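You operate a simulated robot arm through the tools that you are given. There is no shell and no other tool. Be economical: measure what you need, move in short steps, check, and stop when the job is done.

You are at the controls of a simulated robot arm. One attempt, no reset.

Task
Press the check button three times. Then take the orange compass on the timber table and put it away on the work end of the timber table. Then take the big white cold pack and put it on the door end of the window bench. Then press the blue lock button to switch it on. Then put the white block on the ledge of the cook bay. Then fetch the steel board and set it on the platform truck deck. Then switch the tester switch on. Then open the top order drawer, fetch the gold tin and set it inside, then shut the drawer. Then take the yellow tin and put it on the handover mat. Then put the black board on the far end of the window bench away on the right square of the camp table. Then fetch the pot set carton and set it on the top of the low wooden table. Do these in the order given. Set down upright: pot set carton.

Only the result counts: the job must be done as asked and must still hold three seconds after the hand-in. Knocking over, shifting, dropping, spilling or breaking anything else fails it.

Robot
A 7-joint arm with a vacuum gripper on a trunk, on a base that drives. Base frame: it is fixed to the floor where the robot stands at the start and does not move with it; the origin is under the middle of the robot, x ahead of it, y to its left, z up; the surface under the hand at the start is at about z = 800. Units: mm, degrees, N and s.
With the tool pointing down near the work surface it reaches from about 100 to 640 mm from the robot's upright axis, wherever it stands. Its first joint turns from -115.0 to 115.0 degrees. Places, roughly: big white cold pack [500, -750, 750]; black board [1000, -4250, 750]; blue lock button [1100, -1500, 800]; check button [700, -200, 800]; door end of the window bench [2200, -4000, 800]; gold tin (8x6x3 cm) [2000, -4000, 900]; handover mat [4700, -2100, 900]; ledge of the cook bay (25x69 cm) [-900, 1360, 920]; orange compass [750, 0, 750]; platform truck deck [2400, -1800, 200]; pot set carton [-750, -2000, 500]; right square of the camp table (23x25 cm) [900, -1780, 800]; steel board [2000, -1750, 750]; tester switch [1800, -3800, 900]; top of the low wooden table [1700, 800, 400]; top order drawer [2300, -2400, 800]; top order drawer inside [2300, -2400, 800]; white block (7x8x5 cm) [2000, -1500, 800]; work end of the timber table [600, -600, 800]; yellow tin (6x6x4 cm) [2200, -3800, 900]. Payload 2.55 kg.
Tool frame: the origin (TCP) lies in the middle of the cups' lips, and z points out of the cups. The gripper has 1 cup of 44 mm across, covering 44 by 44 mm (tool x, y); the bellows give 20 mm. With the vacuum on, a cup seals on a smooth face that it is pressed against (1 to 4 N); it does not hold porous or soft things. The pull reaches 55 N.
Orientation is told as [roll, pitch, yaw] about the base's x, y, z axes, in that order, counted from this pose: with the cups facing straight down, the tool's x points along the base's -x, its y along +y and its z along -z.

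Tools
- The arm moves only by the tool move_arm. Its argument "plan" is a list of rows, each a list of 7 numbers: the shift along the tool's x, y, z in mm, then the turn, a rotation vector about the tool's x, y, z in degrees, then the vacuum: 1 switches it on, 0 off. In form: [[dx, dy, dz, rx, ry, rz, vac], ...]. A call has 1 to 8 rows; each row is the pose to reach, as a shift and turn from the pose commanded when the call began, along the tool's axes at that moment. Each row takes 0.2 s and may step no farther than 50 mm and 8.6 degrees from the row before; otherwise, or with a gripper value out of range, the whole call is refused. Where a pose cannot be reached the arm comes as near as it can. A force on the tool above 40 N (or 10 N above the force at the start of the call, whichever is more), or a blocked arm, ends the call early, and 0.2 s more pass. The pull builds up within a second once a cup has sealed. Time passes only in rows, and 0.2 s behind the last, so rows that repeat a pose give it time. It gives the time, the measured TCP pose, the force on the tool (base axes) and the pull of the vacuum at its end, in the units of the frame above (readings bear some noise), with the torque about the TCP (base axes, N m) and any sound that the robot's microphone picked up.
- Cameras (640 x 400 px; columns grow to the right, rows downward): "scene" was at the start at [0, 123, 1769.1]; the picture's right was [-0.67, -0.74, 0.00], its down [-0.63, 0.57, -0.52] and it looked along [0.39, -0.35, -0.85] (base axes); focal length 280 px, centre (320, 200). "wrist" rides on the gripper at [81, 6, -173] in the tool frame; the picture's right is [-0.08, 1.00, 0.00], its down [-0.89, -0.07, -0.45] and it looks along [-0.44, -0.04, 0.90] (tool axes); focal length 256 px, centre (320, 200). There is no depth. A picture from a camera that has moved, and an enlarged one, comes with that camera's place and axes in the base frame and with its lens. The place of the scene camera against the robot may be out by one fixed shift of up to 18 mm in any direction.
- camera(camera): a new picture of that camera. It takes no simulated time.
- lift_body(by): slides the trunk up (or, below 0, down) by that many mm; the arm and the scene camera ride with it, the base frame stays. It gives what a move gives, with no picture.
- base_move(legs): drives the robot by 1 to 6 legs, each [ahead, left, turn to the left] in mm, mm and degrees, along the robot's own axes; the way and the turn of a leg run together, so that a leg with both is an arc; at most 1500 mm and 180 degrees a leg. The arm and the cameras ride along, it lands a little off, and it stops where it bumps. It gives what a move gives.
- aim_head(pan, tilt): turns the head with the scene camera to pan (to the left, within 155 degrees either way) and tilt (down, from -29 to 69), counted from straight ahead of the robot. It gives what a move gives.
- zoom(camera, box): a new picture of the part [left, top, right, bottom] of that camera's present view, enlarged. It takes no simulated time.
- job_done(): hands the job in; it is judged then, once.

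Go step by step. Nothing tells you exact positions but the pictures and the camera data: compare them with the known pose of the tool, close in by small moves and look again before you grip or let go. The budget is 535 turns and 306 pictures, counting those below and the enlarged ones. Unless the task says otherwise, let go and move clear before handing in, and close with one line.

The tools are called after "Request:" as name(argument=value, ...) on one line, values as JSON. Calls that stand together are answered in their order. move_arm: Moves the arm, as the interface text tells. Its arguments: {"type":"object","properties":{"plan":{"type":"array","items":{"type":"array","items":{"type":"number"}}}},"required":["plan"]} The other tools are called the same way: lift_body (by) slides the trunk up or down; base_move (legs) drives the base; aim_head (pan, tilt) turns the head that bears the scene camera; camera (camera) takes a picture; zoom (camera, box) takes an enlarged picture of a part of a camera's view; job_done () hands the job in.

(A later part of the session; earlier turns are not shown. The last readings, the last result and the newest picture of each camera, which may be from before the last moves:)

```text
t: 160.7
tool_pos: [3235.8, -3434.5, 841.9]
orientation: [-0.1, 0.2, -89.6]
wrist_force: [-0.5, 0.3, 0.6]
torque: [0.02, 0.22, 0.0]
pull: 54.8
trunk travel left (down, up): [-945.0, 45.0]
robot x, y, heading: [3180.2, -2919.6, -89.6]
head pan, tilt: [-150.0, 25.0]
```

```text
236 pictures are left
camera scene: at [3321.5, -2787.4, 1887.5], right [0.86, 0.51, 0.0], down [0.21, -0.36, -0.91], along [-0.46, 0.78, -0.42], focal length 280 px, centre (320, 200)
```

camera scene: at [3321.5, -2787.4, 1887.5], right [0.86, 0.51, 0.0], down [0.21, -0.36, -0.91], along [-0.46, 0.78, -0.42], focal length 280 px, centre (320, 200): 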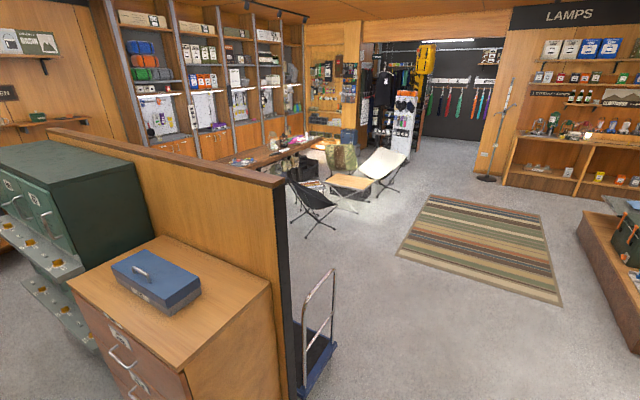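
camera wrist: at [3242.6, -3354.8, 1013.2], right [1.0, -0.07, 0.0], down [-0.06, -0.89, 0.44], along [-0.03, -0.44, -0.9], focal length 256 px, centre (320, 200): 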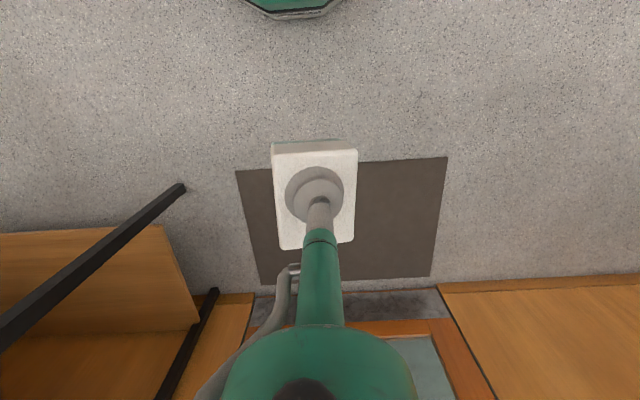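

All seems intact. Now I lift and tuck the arm properly.

Request:
move_arm(plan=[[20, -5, -35, 0, 0, 0, 1], [45, -10, -75, 0, 0, 0, 1], [70, -20, -115, 0, 0, 0, 1], [95, -30, -155, 0, 0, 0, 1], [120, -40, -190, 0, 0, 0, 1], [150, -50, -220, 0, 0, 0, 1]])

```text
t: 162.1
tool_pos: [3186.4, -3287.3, 1062.8]
orientation: [-0.1, 0.0, -89.6]
wrist_force: [0.0, 0.1, -0.4]
torque: [-0.01, 0.2, -0.02]
pull: 55.0
trunk travel left (down, up): [-945.0, 45.0]
robot x, y, heading: [3184.9, -2918.1, -89.4]
head pan, tilt: [-150.0, 25.0]
```

Now driving back along the aisle and up the corridor.

Request:
base_move(legs=[[0, 0, -0.5], [0, -1500, 0], [0, -1500, 0], [0, -200, 0]])

```text
t: 178.3
tool_pos: [-82.8, -3200.8, 1061.7]
orientation: [-0.1, 0.2, -91.6]
wrist_force: [-0.1, -0.2, -0.5]
torque: [0.01, 0.19, 0.0]
pull: 55.2
trunk travel left (down, up): [-945.0, 45.0]
robot x, y, heading: [-75.6, -2825.9, -91.7]
head pan, tilt: [-150.0, 25.0]
```

Request:
base_move(legs=[[0, 20, 1.7], [-1300, 0, 0]])

Request:
aim_head(pan=-90, tilt=40)

Request:
camera(camera="scene")

```text
t: 185.3
tool_pos: [-36.4, -1889.3, 1060.4]
orientation: [-0.3, 0.2, -93.3]
wrist_force: [-0.7, -0.6, -0.2]
torque: [0.02, 0.18, -0.01]
pull: 54.9
trunk travel left (down, up): [-945.0, 45.0]
robot x, y, heading: [-19.1, -1519.8, -93.2]
head pan, tilt: [-150.0, 25.0]
```

```text
t: 186.6
tool_pos: [-36.8, -1889.2, 1060.9]
orientation: [-0.2, 0.1, -93.1]
wrist_force: [1.4, -0.8, -1.3]
torque: [0.05, 0.17, 0.02]
pull: 55.0
trunk travel left (down, up): [-945.0, 45.0]
robot x, y, heading: [-22.1, -1519.5, -93.1]
head pan, tilt: [-90.0, 40.0]
```

```text
235 pictures are left
camera scene: at [87.3, -1473.2, 1864.2], right [0.06, 1.0, 0.0], down [0.64, -0.04, -0.77], along [-0.77, 0.04, -0.64], focal length 280 px, centre (320, 200)
```

scene: 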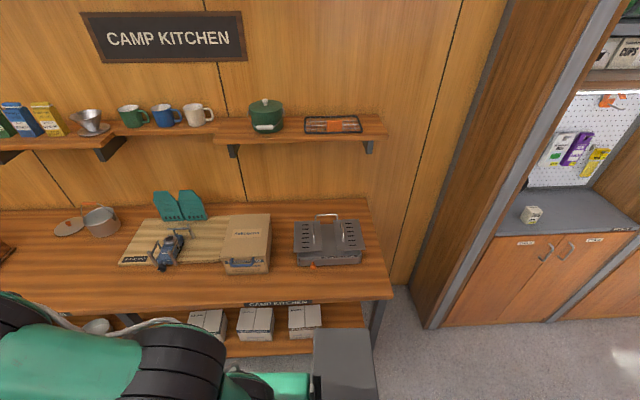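

Request:
base_move(legs=[[0, -130, 3.1], [-1300, 0, 0]])

```text
t: 194.1
tool_pos: [-129.9, -554.1, 1061.1]
orientation: [-0.2, 0.2, -93.1]
wrist_force: [0.5, 0.4, -0.4]
torque: [0.01, 0.18, 0.03]
pull: 54.7
trunk travel left (down, up): [-945.0, 45.0]
robot x, y, heading: [-113.4, -187.9, -93.0]
head pan, tilt: [-90.0, 40.0]
```

Request:
base_move(legs=[[0, -100, 3], [-1450, 0, 0]])

Request:
aim_head(pan=-90, tilt=35)

Request:
camera(camera="scene")

```text
t: 202.1
tool_pos: [-228.2, 895.6, 1062.2]
orientation: [-0.2, 0.2, -87.5]
wrist_force: [1.1, -0.2, -0.8]
torque: [-0.01, 0.19, -0.05]
pull: 55.2
trunk travel left (down, up): [-945.0, 45.0]
robot x, y, heading: [-248.0, 1264.0, -87.5]
head pan, tilt: [-90.0, 40.0]
```

```text
t: 202.7
tool_pos: [-226.9, 894.3, 1060.5]
orientation: [-0.2, 0.2, -87.4]
wrist_force: [-0.1, -0.3, -0.8]
torque: [-0.01, 0.16, 0.0]
pull: 55.2
trunk travel left (down, up): [-945.0, 45.0]
robot x, y, heading: [-242.7, 1261.5, -87.5]
head pan, tilt: [-90.0, 35.0]
```

```text
234 pictures are left
camera scene: at [-147.9, 1319.1, 1871.7], right [-0.04, 1.0, 0.0], down [0.57, 0.02, -0.82], along [-0.82, -0.04, -0.57], focal length 280 px, centre (320, 200)
```

scene: 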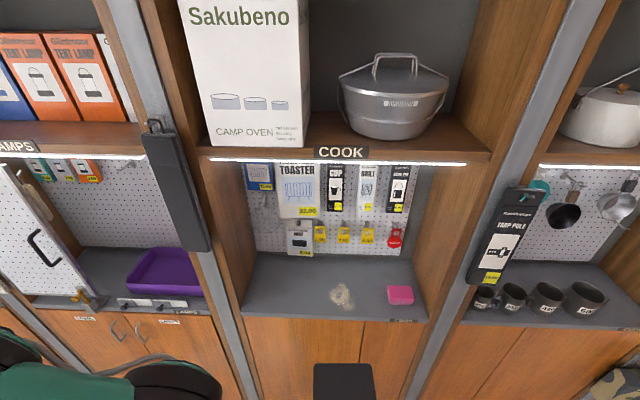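

I see the COOK bay: ledge x about -750 to -1000, y 995–1685, with a dust patch at y ≈ 1375 and a pink sponge at 1600. I'll turn to face it and aim for y ≈ 1200.

Request:
base_move(legs=[[0, 0, -92.5], [60, 50, 0]])

Request:
aim_head(pan=0, tilt=45)

Request:
camera(camera="scene")

Request:
camera(camera="wrist")

```text
t: 207.8
tool_pos: [-672.8, 1226.6, 1061.2]
orientation: [-0.2, 0.3, 178.2]
wrist_force: [0.1, -0.2, -0.8]
torque: [0.19, -0.02, 0.0]
pull: 55.3
trunk travel left (down, up): [-945.0, 45.0]
robot x, y, heading: [-302.1, 1219.2, 178.4]
head pan, tilt: [-90.0, 35.0]
```

```text
t: 209.4
tool_pos: [-673.5, 1228.2, 1061.9]
orientation: [-0.2, 0.2, 178.2]
wrist_force: [-1.3, 1.0, -0.9]
torque: [0.17, 0.02, -0.01]
pull: 55.2
trunk travel left (down, up): [-945.0, 45.0]
robot x, y, heading: [-303.2, 1216.2, 178.0]
head pan, tilt: [0.0, 45.0]
```

```text
233 pictures are left
camera scene: at [-321.6, 1032.3, 1857.0], right [0.03, 1.0, 0.0], down [0.71, -0.02, -0.71], along [-0.71, 0.02, -0.71], focal length 280 px, centre (320, 200)
```

scene: 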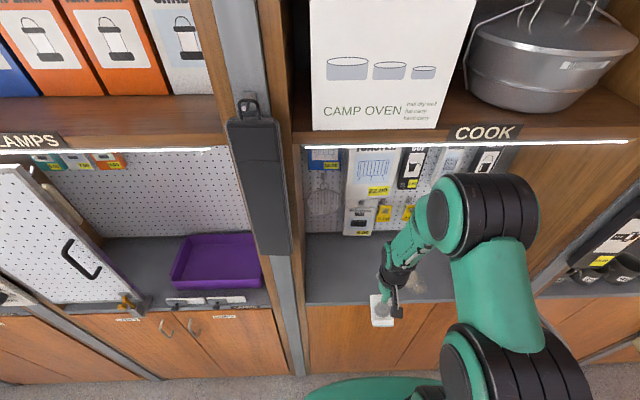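

```text
232 pictures are left
camera wrist: at [-592.7, 1216.7, 1233.1], right [-0.11, -0.99, 0.0], down [-0.89, 0.1, 0.44], along [-0.44, 0.05, -0.9], focal length 256 px, centre (320, 200)
```

wrist: 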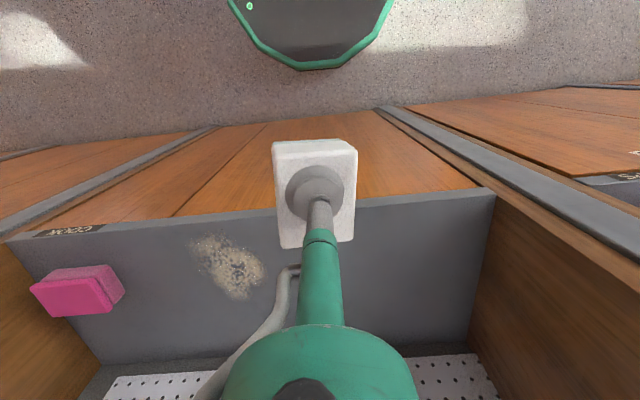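

Ledge is at z ≈ 907, front at x = -763. I'm moving the block in to about [-872, 1200].

Request:
move_arm(plan=[[-45, 7, 0, 0, 0, 0, 1], [-90, 14, 0, 0, 0, 0, 1], [-135, 21, 0, 0, 0, 0, 1], [-180, 27, 0, 0, 0, 0, 1], [-199, 27, 20, 0, 0, 0, 1], [-199, 27, 60, 0, 0, 0, 1]])

Request:
camera(camera="wrist")

Request:
camera(camera="scene")

```text
t: 210.8
tool_pos: [-873.6, 1207.4, 999.5]
orientation: [-0.2, 0.1, 178.2]
wrist_force: [-0.6, 0.5, -0.7]
torque: [0.2, -0.01, -0.02]
pull: 55.3
trunk travel left (down, up): [-945.0, 45.0]
robot x, y, heading: [-303.4, 1219.5, 178.5]
head pan, tilt: [0.0, 45.0]
```

```text
231 pictures are left
camera wrist: at [-792.6, 1197.5, 1171.6], right [-0.11, -0.99, 0.0], down [-0.89, 0.1, 0.44], along [-0.44, 0.05, -0.9], focal length 256 px, centre (320, 200)
```

wrist: 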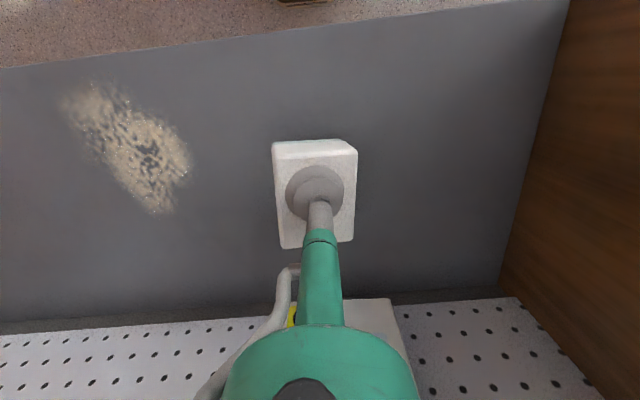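

```text
230 pictures are left
camera scene: at [-323.0, 1032.3, 1857.0], right [0.03, 1.0, 0.0], down [0.71, -0.02, -0.71], along [-0.71, 0.02, -0.71], focal length 280 px, centre (320, 200)
```

scene: 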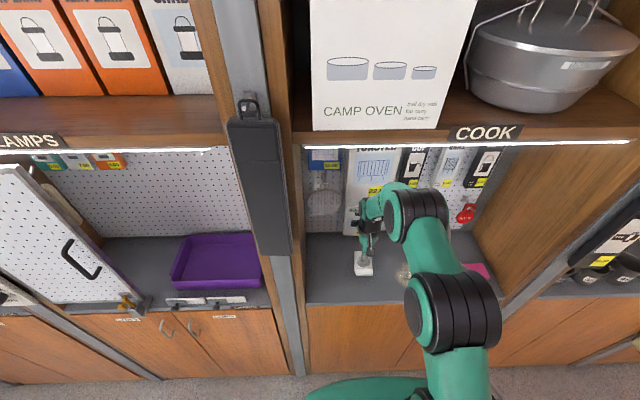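

Request:
move_arm(plan=[[0, 0, 25, 0, 0, 0, 1], [0, 0, 35, 0, 0, 0, 1], [0, 0, 41, 0, 0, 0, 1], [0, 0, 47, 0, 0, 0, 1]])

```text
t: 211.5
tool_pos: [-881.7, 1208.8, 976.5]
orientation: [-0.1, -1.1, 178.4]
wrist_force: [7.6, 2.6, 25.2]
torque: [-0.24, -0.54, 0.18]
pull: 54.8
trunk travel left (down, up): [-945.0, 45.0]
robot x, y, heading: [-305.9, 1216.9, 177.9]
head pan, tilt: [0.0, 45.0]
stopped in row 3: the force on the tool passed its limit at 40 N (the readings are from after the stop); the commanded pose is now the measured one
```

Contact came earlier than computed, since the ledge is nearer z 920. I ease up and release.

Request:
move_arm(plan=[[0, 0, -3, 0, 0.5, 0, 1], [0, 0, -5, 0, 1, 0, 1], [0, 0, -5, 0, 1, 0, 1]])

Request:
camera(camera="wrist")

Request:
zoom(camera="scene", box=[300, 180, 460, 280])

```text
t: 212.3
tool_pos: [-878.3, 1209.3, 973.8]
orientation: [0.0, 0.3, 178.2]
wrist_force: [-0.8, 0.0, 2.7]
torque: [0.2, 0.1, 0.0]
pull: 54.4
trunk travel left (down, up): [-945.0, 45.0]
robot x, y, heading: [-305.5, 1216.0, 178.1]
head pan, tilt: [0.0, 45.0]
```

```text
229 pictures are left
camera wrist: at [-798.2, 1199.1, 1147.2], right [-0.11, -0.99, 0.0], down [-0.89, 0.1, 0.44], along [-0.44, 0.05, -0.9], focal length 256 px, centre (320, 200)
```

wrist: 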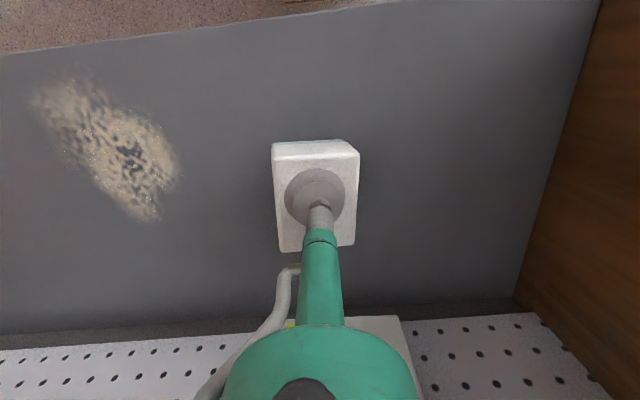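

```text
4.00 times, centred on (380, 230) of scene
camera zoom: at [-320.8, 1032.4, 1856.9], right [0.03, 1.0, 0.0], down [0.71, -0.02, -0.71], along [-0.71, 0.02, -0.71], focal length 1122 px, centre (80, 80)
```

zoom: 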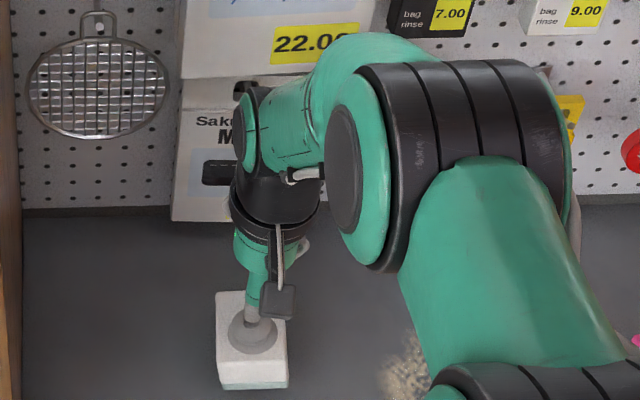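

The numbers match: camp-table pick contact ~846 versus ~974 here gives a ledge at ≈ 924. I'm releasing.

Request:
move_arm(plan=[[0, 0, 0, 0, 0, 0, 0], [0, 0, 0, 0, 0, 0, 0], [0, 0, 0, 0, 0, 0, 0], [0, 0, -10, 0, 0, 0, 0], [0, 0, -30, 0, 0, 0, 0], [0, 0, -70, 0, 0, 0, 0], [40, 0, -90, 0, 0, 0, 0], [85, 0, -95, 0, 0, 0, 0]])

Request:
camera(camera="wrist")

Request:
zoom(camera="scene", box=[300, 180, 460, 280])

```text
t: 214.1
tool_pos: [-799.2, 1206.8, 1071.2]
orientation: [0.0, 0.1, 178.3]
wrist_force: [0.3, 0.1, -1.5]
torque: [0.01, 0.03, -0.01]
pull: 0.1
trunk travel left (down, up): [-945.0, 45.0]
robot x, y, heading: [-302.9, 1215.1, 178.2]
head pan, tilt: [0.0, 45.0]
```

```text
227 pictures are left
camera wrist: at [-717.7, 1195.7, 1242.8], right [-0.11, -0.99, 0.0], down [-0.89, 0.1, 0.44], along [-0.44, 0.05, -0.9], focal length 256 px, centre (320, 200)
```

wrist: 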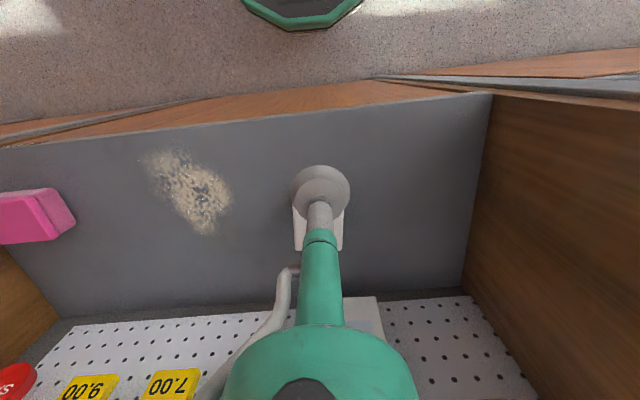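

```text
4.00 times, centred on (380, 230) of scene
camera zoom: at [-319.3, 1032.8, 1857.0], right [0.03, 1.0, 0.0], down [0.71, -0.02, -0.71], along [-0.71, 0.02, -0.71], focal length 1122 px, centre (80, 80)
```

zoom: 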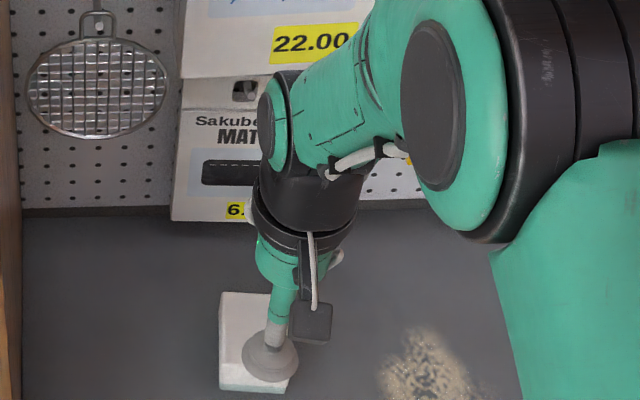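

The block is on the ledge. Retracting, then back to the camp table for the steel board.

Request:
move_arm(plan=[[45, 0, -5, 0, 0, 0, 0], [90, 0, -5, 0, 0, 0, 0], [130, 0, -5, 0, 0, 0, 0]])

Request:
camera(camera="scene")

```text
t: 214.9
tool_pos: [-666.1, 1199.4, 1078.5]
orientation: [-0.1, 0.1, 178.2]
wrist_force: [0.6, 0.2, 0.2]
torque: [0.03, 0.02, -0.02]
pull: 0.1
trunk travel left (down, up): [-945.0, 45.0]
robot x, y, heading: [-306.1, 1215.0, 178.2]
head pan, tilt: [0.0, 45.0]
```

```text
225 pictures are left
camera scene: at [-319.6, 1032.4, 1857.0], right [0.03, 1.0, 0.0], down [0.71, -0.02, -0.71], along [-0.71, 0.02, -0.71], focal length 280 px, centre (320, 200)
```

scene: 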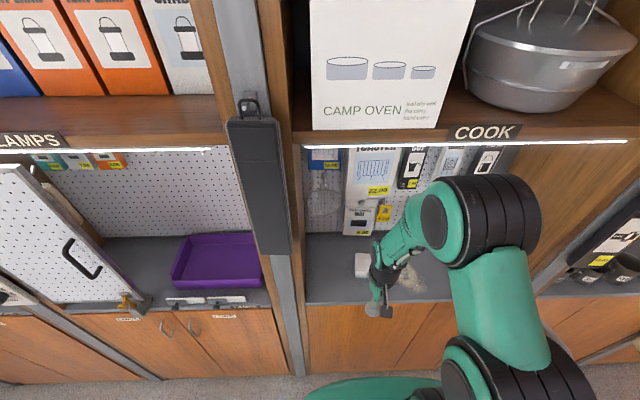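

Request:
base_move(legs=[[-60, 0, 0], [0, 0, 91.8], [0, 130, 0], [1400, 0, 0]])

```text
t: 227.2
tool_pos: [-126.6, -538.8, 1078.9]
orientation: [-0.1, 0.2, -92.0]
wrist_force: [-0.3, -1.0, -0.7]
torque: [-0.02, 0.0, 0.01]
pull: 0.0
trunk travel left (down, up): [-945.0, 45.0]
robot x, y, heading: [-138.8, -180.2, -91.9]
head pan, tilt: [0.0, 45.0]
```

Request:
base_move(legs=[[0, 60, 1.9], [1300, 0, 0], [0, 50, 0], [1350, 0, 0]])

```text
t: 241.1
tool_pos: [106.2, -3169.0, 1077.9]
orientation: [-0.1, 0.1, -85.8]
wrist_force: [0.5, 0.1, -0.4]
torque: [-0.03, -0.04, -0.01]
pull: 0.0
trunk travel left (down, up): [-945.0, 45.0]
robot x, y, heading: [52.8, -2805.7, -85.8]
head pan, tilt: [0.0, 45.0]
```

Request:
base_move(legs=[[120, 0, -4.2], [0, 1500, 0], [0, 1500, 0], [0, 150, 0]])

```text
t: 257.0
tool_pos: [3179.6, -3200.2, 1078.3]
orientation: [-0.1, 0.0, -86.7]
wrist_force: [-0.4, 0.5, 0.1]
torque: [0.02, 0.04, -0.01]
pull: 0.0
trunk travel left (down, up): [-945.0, 45.0]
robot x, y, heading: [3135.2, -2842.9, -87.1]
head pan, tilt: [0.0, 45.0]
```

Request:
base_move(legs=[[0, 60, -2.9], [-1400, 0, 0], [-430, 0, 0]])

```text
t: 266.7
tool_pos: [3208.6, -1385.5, 1077.1]
orientation: [-0.2, 0.1, -88.7]
wrist_force: [0.3, 0.3, 0.2]
torque: [0.02, -0.01, 0.0]
pull: 0.1
trunk travel left (down, up): [-945.0, 45.0]
robot x, y, heading: [3172.3, -1025.1, -88.9]
head pan, tilt: [0.0, 45.0]
```

Request:
base_move(legs=[[0, -1210, -1]])

Request:
aim_head(pan=5, tilt=50)

Request:
camera(camera="scene")

Request:
camera(camera="wrist")

```text
t: 272.8
tool_pos: [2014.8, -1406.3, 1077.1]
orientation: [0.0, 0.1, -89.3]
wrist_force: [-1.0, -0.1, 0.5]
torque: [0.0, 0.02, -0.01]
pull: 0.1
trunk travel left (down, up): [-945.0, 45.0]
robot x, y, heading: [1983.2, -1045.9, -89.6]
head pan, tilt: [0.0, 45.0]
```

```text
t: 273.4
tool_pos: [2015.4, -1408.2, 1077.8]
orientation: [-0.1, 0.1, -89.3]
wrist_force: [0.3, 0.3, 0.4]
torque: [0.02, -0.01, 0.02]
pull: 0.1
trunk travel left (down, up): [-945.0, 45.0]
robot x, y, heading: [1983.5, -1045.2, -89.2]
head pan, tilt: [5.0, 50.0]
```

```text
224 pictures are left
camera scene: at [2175.7, -1066.4, 1850.1], right [-1.0, -0.1, 0.0], down [-0.08, 0.76, -0.64], along [0.06, -0.64, -0.77], focal length 280 px, centre (320, 200)
```

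scene: 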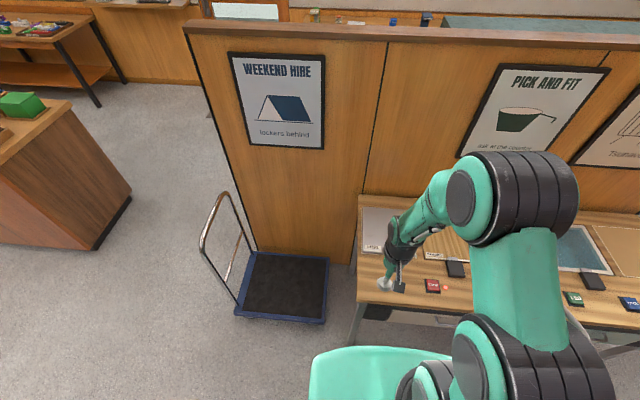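

```text
223 pictures are left
camera wrist: at [2021.3, -1327.5, 1249.6], right [1.0, -0.07, 0.0], down [-0.06, -0.89, 0.44], along [-0.03, -0.44, -0.9], focal length 256 px, centre (320, 200)
```

wrist: 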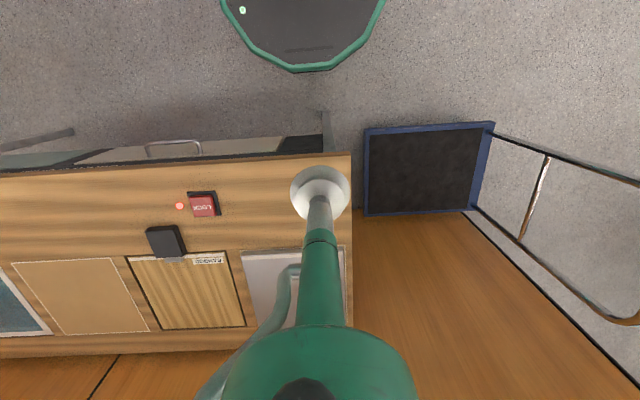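

Comparing with earlier views, the truck has rolled about 70 mm toward +x. The accidental drag must have clipped its handle. I'll carefully push it back before loading it, so first I move beside it.

Request:
base_move(legs=[[0, 800, -0.6]])

Request:
aim_head(pan=-15, tilt=50)

Request:
camera(camera="scene")

Request:
camera(camera="wrist")

```text
t: 277.7
tool_pos: [2809.0, -1396.8, 1077.9]
orientation: [-0.1, 0.1, -89.0]
wrist_force: [-0.1, 1.4, 0.1]
torque: [0.02, 0.02, 0.01]
pull: 0.0
trunk travel left (down, up): [-945.0, 45.0]
robot x, y, heading: [2776.8, -1034.3, -89.2]
head pan, tilt: [5.0, 50.0]
```

```text
t: 278.5
tool_pos: [2809.9, -1396.2, 1077.6]
orientation: [0.0, 0.1, -89.3]
wrist_force: [-0.2, -0.4, -0.1]
torque: [-0.01, -0.02, 0.02]
pull: 0.1
trunk travel left (down, up): [-945.0, 45.0]
robot x, y, heading: [2774.3, -1036.1, -88.9]
head pan, tilt: [-15.0, 50.0]
```

```text
222 pictures are left
camera scene: at [2942.6, -1053.1, 1850.1], right [-0.97, 0.24, 0.0], down [0.19, 0.74, -0.64], along [-0.16, -0.62, -0.77], focal length 280 px, centre (320, 200)
```

scene: 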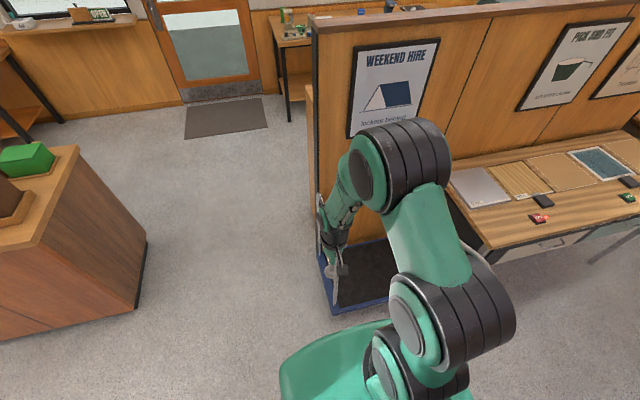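

```text
221 pictures are left
camera wrist: at [2815.4, -1316.4, 1249.6], right [1.0, -0.06, 0.0], down [-0.06, -0.89, 0.44], along [-0.03, -0.44, -0.9], focal length 256 px, centre (320, 200)
```

wrist: 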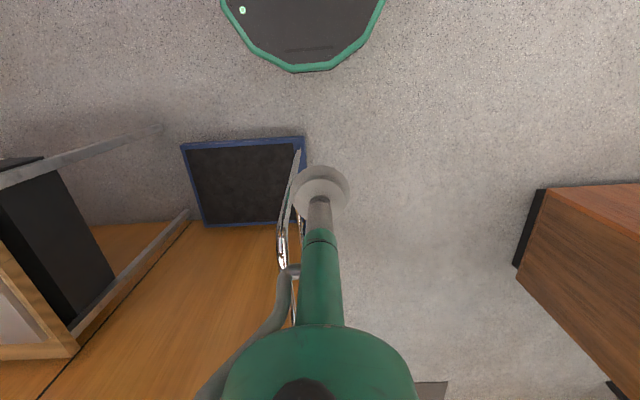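

Deck is at z ≈ 110–120, spanning x 2190–2732. I'll stand in front of it, lower the trunk, and try to grip the deck and roll it back about 66 mm.

Request:
base_move(legs=[[0, -320, -1], [180, 0, 0]])

Request:
lift_body(by=-650)

Request:
camera(camera="wrist")

Request:
aim_head(pan=5, tilt=50)

Request:
camera(camera="scene")

```text
t: 281.8
tool_pos: [2480.3, -1579.9, 1078.2]
orientation: [0.0, 0.2, -90.0]
wrist_force: [-0.2, -0.6, -0.4]
torque: [0.01, -0.03, 0.04]
pull: 0.0
trunk travel left (down, up): [-945.0, 45.0]
robot x, y, heading: [2451.5, -1215.4, -90.3]
head pan, tilt: [-15.0, 50.0]
```

```text
refused: -650 is not a number from -400 to 400
```

```text
220 pictures are left
camera wrist: at [2487.0, -1501.1, 1249.6], right [1.0, -0.08, 0.0], down [-0.07, -0.89, 0.44], along [-0.04, -0.44, -0.9], focal length 256 px, centre (320, 200)
```

wrist: 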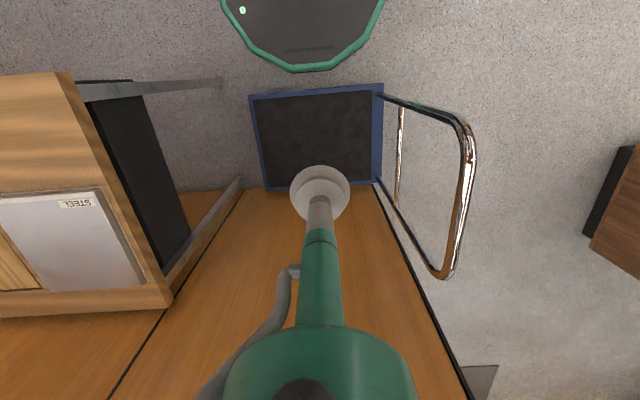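

```text
t: 282.6
tool_pos: [2478.8, -1580.9, 1077.7]
orientation: [-0.2, 0.1, -90.2]
wrist_force: [-0.2, -0.2, -0.1]
torque: [-0.03, -0.01, -0.02]
pull: 0.0
trunk travel left (down, up): [-945.0, 45.0]
robot x, y, heading: [2455.6, -1217.9, -90.3]
head pan, tilt: [5.0, 50.0]
```

```text
219 pictures are left
camera scene: at [2645.2, -1241.3, 1850.1], right [-1.0, -0.09, 0.0], down [-0.07, 0.76, -0.64], along [0.05, -0.64, -0.77], focal length 280 px, centre (320, 200)
```

scene: 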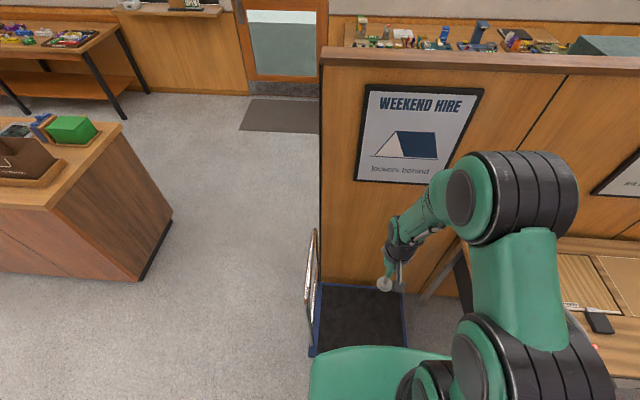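

Request:
lift_body(by=-400)

Request:
lift_body(by=-280)

Request:
move_arm(plan=[[-45, 0, 0, 0, 0, 0, 0], [-90, 0, 0, 0, 0, 0, 0], [-120, 0, 30, 0, 0, 0, 0], [-120, 0, 75, 0, 0, 0, 0], [-120, 0, 120, 0, 0, 0, 0]])

Request:
camera(camera="wrist")

```text
t: 286.4
tool_pos: [2480.2, -1580.9, 677.6]
orientation: [-0.1, 0.1, -90.0]
wrist_force: [0.7, -0.6, -0.1]
torque: [0.01, 0.0, 0.01]
pull: 0.1
trunk travel left (down, up): [-545.0, 445.0]
robot x, y, heading: [2450.8, -1220.3, -90.2]
head pan, tilt: [5.0, 50.0]
```

```text
t: 289.3
tool_pos: [2479.2, -1580.7, 397.3]
orientation: [-0.1, 0.0, -90.0]
wrist_force: [0.6, 0.0, -0.1]
torque: [0.0, 0.01, -0.02]
pull: 0.1
trunk travel left (down, up): [-265.0, 725.0]
robot x, y, heading: [2456.5, -1216.1, -89.8]
head pan, tilt: [5.0, 50.0]
```

```text
t: 290.5
tool_pos: [2477.4, -1699.2, 275.9]
orientation: [-0.1, 0.0, -90.1]
wrist_force: [-0.3, -0.4, 1.1]
torque: [-0.01, 0.03, 0.01]
pull: 0.0
trunk travel left (down, up): [-265.0, 725.0]
robot x, y, heading: [2450.9, -1214.2, -90.2]
head pan, tilt: [5.0, 50.0]
```

```text
218 pictures are left
camera wrist: at [2484.6, -1620.4, 446.9], right [1.0, -0.08, 0.0], down [-0.07, -0.89, 0.44], along [-0.04, -0.44, -0.9], focal length 256 px, centre (320, 200)
```

wrist: 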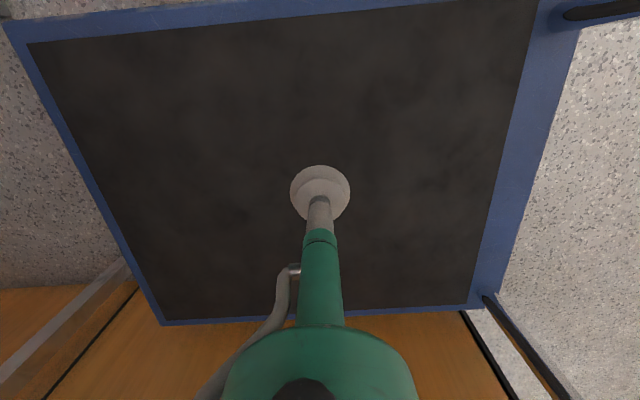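

I'll probe down on the deck here with vacuum on.

Request:
move_arm(plan=[[0, 0, 40, 0, 0, 0, 1], [0, 0, 80, 0, 0, 0, 1], [0, 0, 100, 0, 0, 0, 1], [0, 0, 112, 0, 0, 0, 1], [0, 0, 120, 0, 0, 0, 1]])

```text
t: 291.6
tool_pos: [2478.2, -1696.9, 167.6]
orientation: [-0.3, 0.7, -90.1]
wrist_force: [-0.1, 7.7, 21.9]
torque: [-0.35, -0.15, 0.05]
pull: 54.3
trunk travel left (down, up): [-265.0, 725.0]
robot x, y, heading: [2451.5, -1214.9, -90.1]
head pan, tilt: [5.0, 50.0]
stopped in row 5: the force on the tool passed its limit at 43 N (the readings are from after the stop); the commanded pose is now the measured one
```

Sealed to the deck at z ≈ 168. Now I relieve pressure and roll the truck gently -68 mm in x.

Request:
move_arm(plan=[[0, 0, -3, 0, 0, 0, 1], [0, -4, -3, 0, 0, 0, 1], [0, -10, -3, 0, 0, 0, 1]])

```text
t: 292.4
tool_pos: [2468.8, -1696.7, 167.3]
orientation: [-0.3, 0.5, -90.1]
wrist_force: [-0.3, -2.6, -0.4]
torque: [-0.33, -0.12, -0.05]
pull: 54.6
trunk travel left (down, up): [-265.0, 725.0]
robot x, y, heading: [2449.9, -1213.4, -90.0]
head pan, tilt: [5.0, 50.0]
```

Request:
camera(camera="wrist")

```text
217 pictures are left
camera wrist: at [2475.6, -1619.0, 340.4], right [1.0, -0.08, 0.0], down [-0.07, -0.9, 0.44], along [-0.04, -0.43, -0.9], focal length 256 px, centre (320, 200)
```

wrist: 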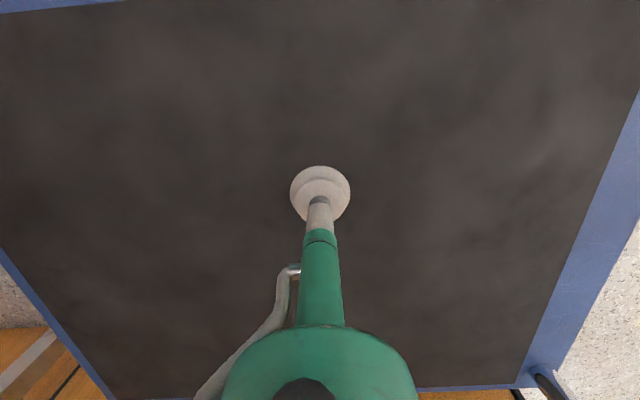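

Request:
move_arm(plan=[[0, -8, 0, 0, 0, 0, 1], [0, -17, 0, 0, 0, 0, 1], [0, -26, 0, 0, 0, 0, 1], [0, -35, 0, 0, 0, 0, 1], [0, -44, 0, 0, 0, 0, 1], [0, -52, 0, 0, 0, 0, 1], [0, -58, 0, 0, 0, 0, 1], [0, -58, 0, 0, 0, 0, 1]])

Request:
camera(camera="wrist")

```text
t: 294.1
tool_pos: [2408.9, -1697.3, 170.2]
orientation: [-0.2, 0.6, -90.1]
wrist_force: [-0.5, -2.3, 0.7]
torque: [-0.19, -0.07, 0.29]
pull: 54.8
trunk travel left (down, up): [-265.0, 725.0]
robot x, y, heading: [2452.4, -1214.7, -90.0]
head pan, tilt: [5.0, 50.0]
```

```text
216 pictures are left
camera wrist: at [2416.5, -1619.0, 341.5], right [1.0, -0.08, 0.0], down [-0.07, -0.9, 0.44], along [-0.04, -0.43, -0.9], focal length 256 px, centre (320, 200)
```

wrist: 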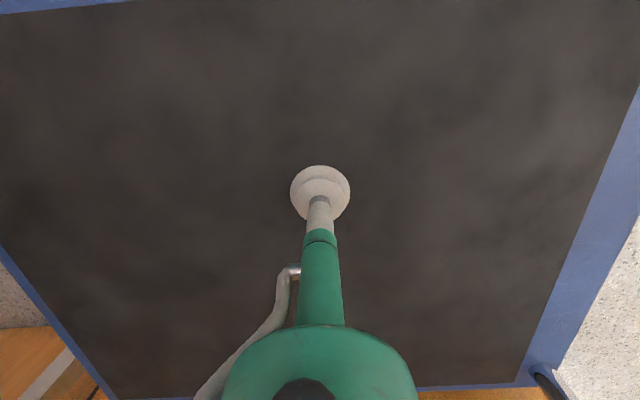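

The truck followed. I release, rise, and go pick the steel board, verifying the truck's place from the earlier viewpoint.

Request:
move_arm(plan=[[0, 0, 0, 0, 0, 0, 0], [0, 0, 0, 0, 0, 0, 0], [0, 0, 0, 0, 0, 0, 0], [0, 0, -10, 0, 0, 0, 0], [0, 0, -50, 0, 0, 0, 0], [0, 0, -100, 0, 0, 0, 0], [35, 15, -130, 0, 0, 0, 0], [75, 30, -150, 0, 0, 0, 0]])

Request:
lift_body(by=400)

Request:
lift_body(by=320)

Request:
base_move(legs=[[-190, 0, 0], [0, -550, 0.5]])

Request:
camera(camera="scene")

```text
t: 295.9
tool_pos: [2440.2, -1624.1, 318.5]
orientation: [-0.1, 0.6, -90.0]
wrist_force: [-0.1, -0.6, -0.4]
torque: [-0.02, -0.01, -0.02]
pull: 0.0
trunk travel left (down, up): [-265.0, 725.0]
robot x, y, heading: [2452.1, -1216.5, -90.0]
head pan, tilt: [5.0, 50.0]
```

```text
t: 299.8
tool_pos: [2439.9, -1623.6, 718.9]
orientation: [-0.3, 0.6, -90.1]
wrist_force: [0.6, -0.8, -0.2]
torque: [-0.02, 0.01, 0.02]
pull: 0.0
trunk travel left (down, up): [-665.0, 325.0]
robot x, y, heading: [2453.9, -1214.1, -90.2]
head pan, tilt: [5.0, 50.0]
```

```text
t: 302.9
tool_pos: [2439.1, -1624.5, 1039.9]
orientation: [-0.1, 0.6, -90.1]
wrist_force: [-0.2, 0.0, -0.6]
torque: [0.01, 0.0, 0.02]
pull: 0.0
trunk travel left (down, up): [-985.0, 5.0]
robot x, y, heading: [2452.3, -1218.2, -90.0]
head pan, tilt: [5.0, 50.0]
```

```text
t: 307.2
tool_pos: [1902.2, -1441.3, 1039.4]
orientation: [-0.2, 0.6, -89.0]
wrist_force: [1.2, 0.8, -0.3]
torque: [-0.01, 0.01, 0.02]
pull: 0.0
trunk travel left (down, up): [-985.0, 5.0]
robot x, y, heading: [1903.8, -1036.5, -88.9]
head pan, tilt: [5.0, 50.0]
```

```text
215 pictures are left
camera scene: at [2100.0, -1054.4, 1890.0], right [-0.99, -0.11, 0.0], down [-0.08, 0.76, -0.64], along [0.07, -0.64, -0.77], focal length 280 px, centre (320, 200)
```

scene: 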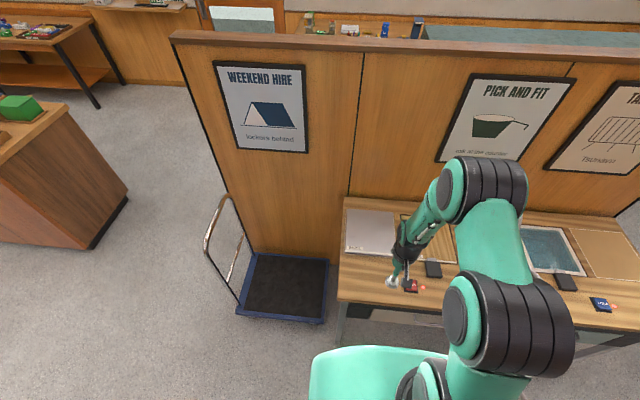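

The truck is back in its original place relative to the table. Now approaching the steel board at about [1945, -1775].

Request:
base_move(legs=[[135, 20, -1]])

Request:
camera(camera="wrist")

Request:
zoom(camera="scene", box=[320, 180, 480, 280])

```text
t: 308.6
tool_pos: [1915.9, -1574.2, 1039.3]
orientation: [-0.3, 0.6, -89.9]
wrist_force: [0.2, 0.0, -0.6]
torque: [-0.02, 0.02, -0.05]
pull: 0.0
trunk travel left (down, up): [-985.0, 5.0]
robot x, y, heading: [1929.5, -1163.8, -90.2]
head pan, tilt: [5.0, 50.0]
```

```text
214 pictures are left
camera wrist: at [1923.4, -1496.1, 1211.8], right [1.0, -0.08, 0.0], down [-0.07, -0.9, 0.44], along [-0.04, -0.43, -0.9], focal length 256 px, centre (320, 200)
```

wrist: 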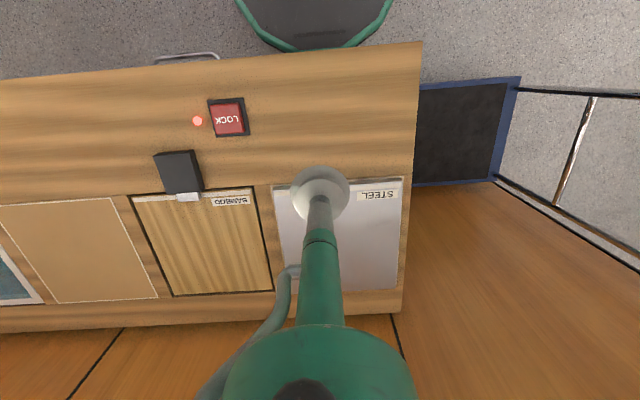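

```text
4.00 times, centred on (400, 230) of scene
camera zoom: at [2120.7, -1190.5, 1890.1], right [-1.0, -0.09, 0.0], down [-0.07, 0.76, -0.64], along [0.06, -0.64, -0.77], focal length 1122 px, centre (0, 80)
```

zoom: 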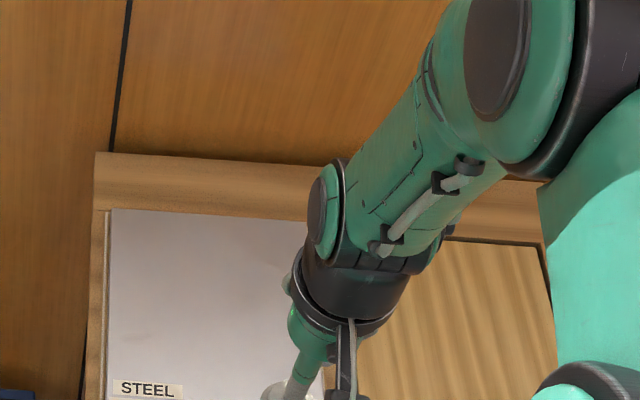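

Request:
base_move(legs=[[25, 0, 0]])

Request:
move_arm(plan=[[-45, 5, 20, 0, 0.3, 0, 0], [-90, 10, 40, 0, 0.6, 0, 0], [-130, 15, 60, 0, 0.6, 0, 0], [-175, 20, 80, 0, 0.6, 0, 0], [-185, 21, 125, 0, 0.6, 0, 0], [-185, 21, 170, 0, 0.6, 0, 0]])

Request:
camera(camera="wrist")

```text
t: 309.4
tool_pos: [1916.0, -1597.0, 1040.0]
orientation: [-0.3, 0.5, -90.0]
wrist_force: [-0.2, -0.2, 0.9]
torque: [-0.02, -0.01, 0.03]
pull: 0.1
trunk travel left (down, up): [-985.0, 5.0]
robot x, y, heading: [1927.2, -1188.6, -90.1]
head pan, tilt: [5.0, 50.0]
```

```text
t: 310.8
tool_pos: [1937.7, -1780.7, 866.7]
orientation: [0.0, 1.1, -90.0]
wrist_force: [-0.2, -0.1, 1.8]
torque: [0.03, 0.01, 0.0]
pull: 0.0
trunk travel left (down, up): [-985.0, 5.0]
robot x, y, heading: [1928.4, -1191.5, -90.0]
head pan, tilt: [5.0, 50.0]
```

```text
212 pictures are left
camera wrist: at [1944.0, -1704.2, 1039.9], right [1.0, -0.08, 0.0], down [-0.07, -0.9, 0.43], along [-0.04, -0.43, -0.9], focal length 256 px, centre (320, 200)
```

wrist: 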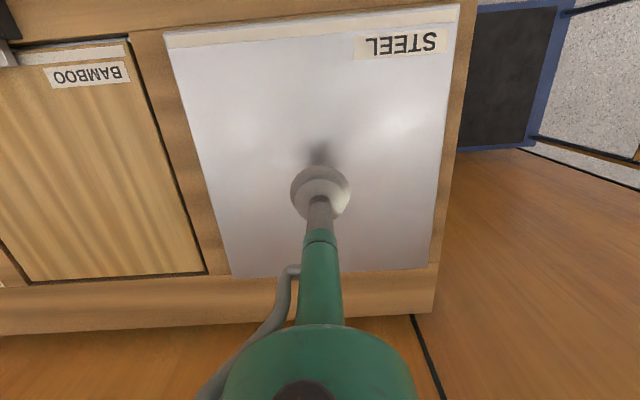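

Request:
move_arm(plan=[[0, 0, 25, 0, -0.6, 0, 1], [0, 0, 42, 0, -1.1, 0, 1], [0, 0, 48, 0, -1.1, 0, 1], [0, 0, 53, 0, -1.1, 0, 1]])

```text
t: 311.8
tool_pos: [1936.6, -1779.8, 815.4]
orientation: [-0.2, 0.0, -90.0]
wrist_force: [-2.7, 6.3, 11.4]
torque: [-0.13, -0.13, 0.03]
pull: 54.9
trunk travel left (down, up): [-985.0, 5.0]
robot x, y, heading: [1930.5, -1191.9, -90.0]
head pan, tilt: [5.0, 50.0]
```

Sealed on the steel board. Lifting straight up.

Request:
move_arm(plan=[[0, 0, -8, 0, 0, 0, 1], [0, 0, -20, 0, 0, 0, 1], [0, 0, -40, 0, 0, 0, 1], [0, 0, -80, 0, 0, 0, 1], [0, 0, -125, 0, 0, 0, 1], [0, 0, -170, 0, 0, 0, 1]])

Request:
camera(camera="wrist")

```text
t: 313.2
tool_pos: [1937.1, -1777.9, 983.4]
orientation: [-0.2, 0.2, -90.0]
wrist_force: [-0.4, 1.6, -8.3]
torque: [0.0, 0.01, 0.0]
pull: 54.8
trunk travel left (down, up): [-985.0, 5.0]
robot x, y, heading: [1926.0, -1191.3, -89.8]
head pan, tilt: [5.0, 50.0]
```

```text
211 pictures are left
camera wrist: at [1944.3, -1698.1, 1154.6], right [1.0, -0.08, 0.0], down [-0.07, -0.9, 0.44], along [-0.04, -0.44, -0.9], focal length 256 px, centre (320, 200)
```

wrist: 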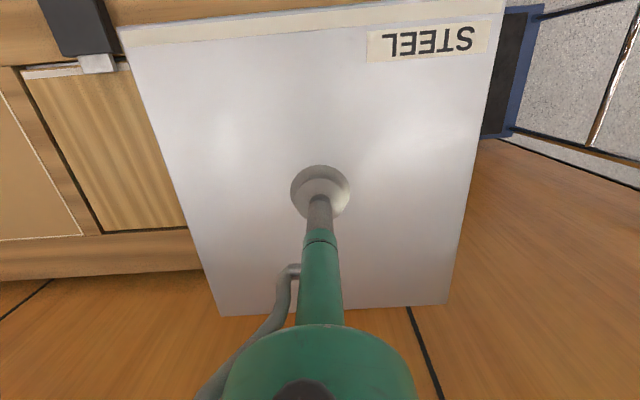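

Retracting, then moving over to the truck.

Request:
move_arm(plan=[[40, 0, 0, 0, 0, 0, 1], [80, 0, 0, 0, 0, 0, 1], [120, 0, 0, 0, 0, 0, 1], [150, 0, 0, 0, 0, 0, 1]])

```text
t: 314.2
tool_pos: [1937.0, -1630.6, 986.7]
orientation: [-0.1, 0.1, -90.0]
wrist_force: [0.2, -0.1, -7.3]
torque: [0.02, -0.04, -0.02]
pull: 54.8
trunk travel left (down, up): [-985.0, 5.0]
robot x, y, heading: [1929.6, -1190.0, -89.9]
head pan, tilt: [5.0, 50.0]
```

Request:
base_move(legs=[[-140, 0, 0], [0, 450, 0], [120, 0, 0]])

Request:
camera(camera="wrist")

Request:
camera(camera="scene")

```text
t: 318.7
tool_pos: [2397.0, -1614.8, 984.1]
orientation: [-0.2, 0.3, -90.0]
wrist_force: [0.8, 0.1, -8.9]
torque: [0.05, 0.03, -0.01]
pull: 55.0
trunk travel left (down, up): [-985.0, 5.0]
robot x, y, heading: [2387.4, -1175.2, -90.0]
head pan, tilt: [5.0, 50.0]
```

```text
210 pictures are left
camera wrist: at [2404.4, -1536.4, 1157.2], right [1.0, -0.08, 0.0], down [-0.07, -0.89, 0.44], along [-0.04, -0.44, -0.9], focal length 256 px, centre (320, 200)
```

wrist: 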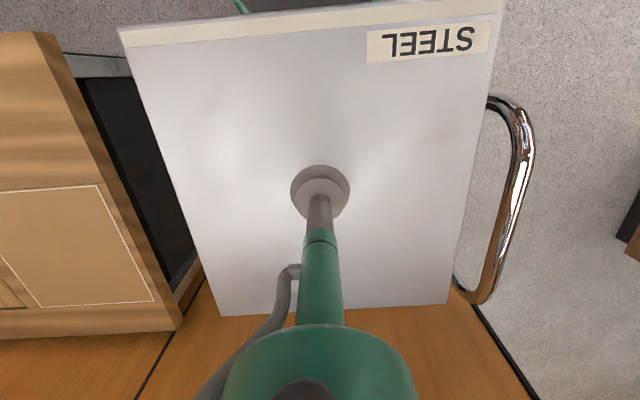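

```text
209 pictures are left
camera scene: at [2582.0, -1200.1, 1890.1], right [-1.0, -0.09, 0.0], down [-0.07, 0.76, -0.64], along [0.06, -0.64, -0.77], focal length 280 px, centre (320, 200)
```

scene: 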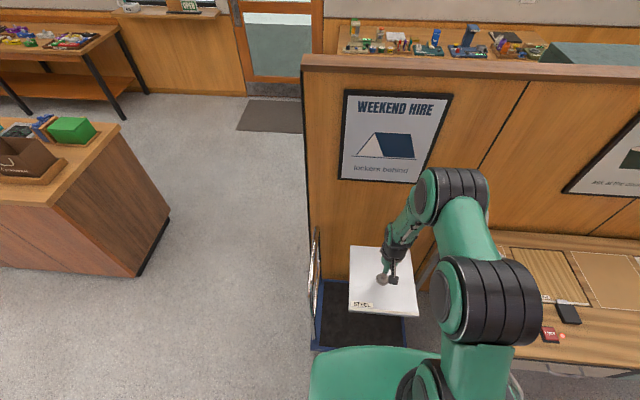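

Board is between table and handle. I'll move 40 mm forward and extend the arm over the deck, then lower the trunk.

Request:
base_move(legs=[[40, 0, 0]])

Request:
move_arm(plan=[[-40, -3, 0, 0, 0, 0, 1], [-80, -6, 0, 0, 0, 0, 1], [-115, -8, 0, 0, 0, 0, 1]])

Request:
lift_body(by=-400)

Request:
camera(camera="scene")

```text
t: 319.6
tool_pos: [2396.6, -1653.7, 985.2]
orientation: [-0.2, 0.2, -90.0]
wrist_force: [0.3, 0.3, -7.9]
torque: [0.01, 0.03, 0.02]
pull: 54.7
trunk travel left (down, up): [-985.0, 5.0]
robot x, y, heading: [2387.1, -1214.8, -90.0]
head pan, tilt: [5.0, 50.0]
```

```text
t: 320.4
tool_pos: [2391.4, -1769.0, 984.9]
orientation: [-0.3, 0.5, -90.0]
wrist_force: [-0.3, 0.6, -7.0]
torque: [0.03, 0.03, 0.02]
pull: 54.6
trunk travel left (down, up): [-985.0, 5.0]
robot x, y, heading: [2391.1, -1217.6, -90.3]
head pan, tilt: [5.0, 50.0]
```

```text
t: 324.2
tool_pos: [2392.3, -1769.0, 585.8]
orientation: [-0.3, 0.5, -90.1]
wrist_force: [-0.1, -0.1, -7.5]
torque: [0.03, -0.01, 0.03]
pull: 54.7
trunk travel left (down, up): [-585.0, 405.0]
robot x, y, heading: [2388.0, -1216.6, -89.9]
head pan, tilt: [5.0, 50.0]
```

```text
208 pictures are left
camera scene: at [2582.2, -1241.1, 1490.1], right [-1.0, -0.09, 0.0], down [-0.07, 0.76, -0.64], along [0.06, -0.64, -0.77], focal length 280 px, centre (320, 200)
```

scene: 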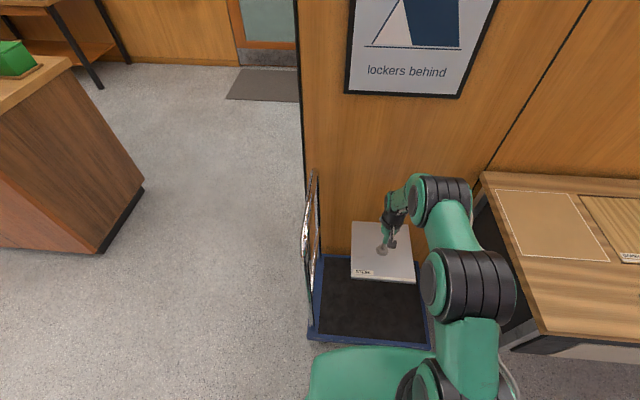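

Request:
lift_body(by=-360)

Request:
camera(camera="scene")

Request:
camera(camera="wrist")

```text
t: 327.7
tool_pos: [2391.7, -1766.7, 226.3]
orientation: [-0.2, 0.4, -89.9]
wrist_force: [0.0, -0.8, -7.3]
torque: [0.08, 0.0, 0.05]
pull: 55.3
trunk travel left (down, up): [-225.0, 765.0]
robot x, y, heading: [2392.4, -1217.8, -90.0]
head pan, tilt: [5.0, 50.0]
```

```text
207 pictures are left
camera scene: at [2582.1, -1241.0, 1130.1], right [-1.0, -0.09, 0.0], down [-0.07, 0.76, -0.64], along [0.06, -0.64, -0.77], focal length 280 px, centre (320, 200)
```

scene: 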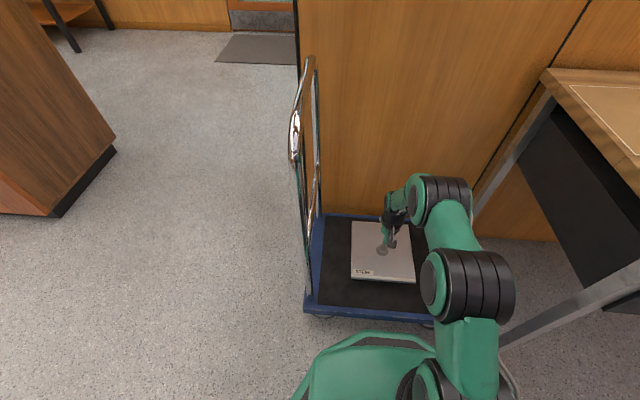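

```text
206 pictures are left
camera wrist: at [2399.3, -1689.0, 397.9], right [1.0, -0.08, 0.0], down [-0.07, -0.9, 0.44], along [-0.04, -0.44, -0.9], focal length 256 px, centre (320, 200)
```

wrist: 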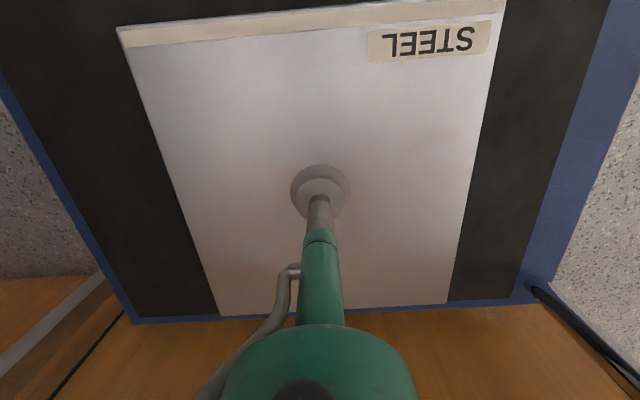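

The board sits over the deck. I shift it 20 mm toward me and lower to contact.

Request:
move_arm(plan=[[10, 0, 15, 0, -0.4, 0, 1], [20, 0, 25, 0, -0.4, 0, 1], [20, 0, 32, 0, -0.4, 0, 1], [20, 0, 38, 0, -0.4, 0, 1]])

```text
t: 328.7
tool_pos: [2392.1, -1745.8, 186.6]
orientation: [-0.3, 0.0, -90.0]
wrist_force: [-0.2, 0.6, -7.1]
torque: [0.03, 0.01, 0.01]
pull: 54.9
trunk travel left (down, up): [-225.0, 765.0]
robot x, y, heading: [2389.4, -1219.3, -89.8]
head pan, tilt: [5.0, 50.0]
```

Request:
move_arm(plan=[[0, 0, 4, 0, 0, 0, 1], [0, 0, 7, 0, 0, 0, 1], [0, 0, 10, 0, 0, 0, 1]])

```text
t: 329.5
tool_pos: [2393.0, -1748.4, 183.6]
orientation: [-0.2, -0.2, -90.0]
wrist_force: [-0.7, 9.9, 19.3]
torque: [-0.1, -0.12, -0.05]
pull: 54.9
trunk travel left (down, up): [-225.0, 765.0]
robot x, y, heading: [2393.1, -1213.9, -89.9]
head pan, tilt: [5.0, 50.0]
stopped in row 3: the force on the tool passed its limit at 42 N (the readings are from after the stop); the commanded pose is now the measured one
```

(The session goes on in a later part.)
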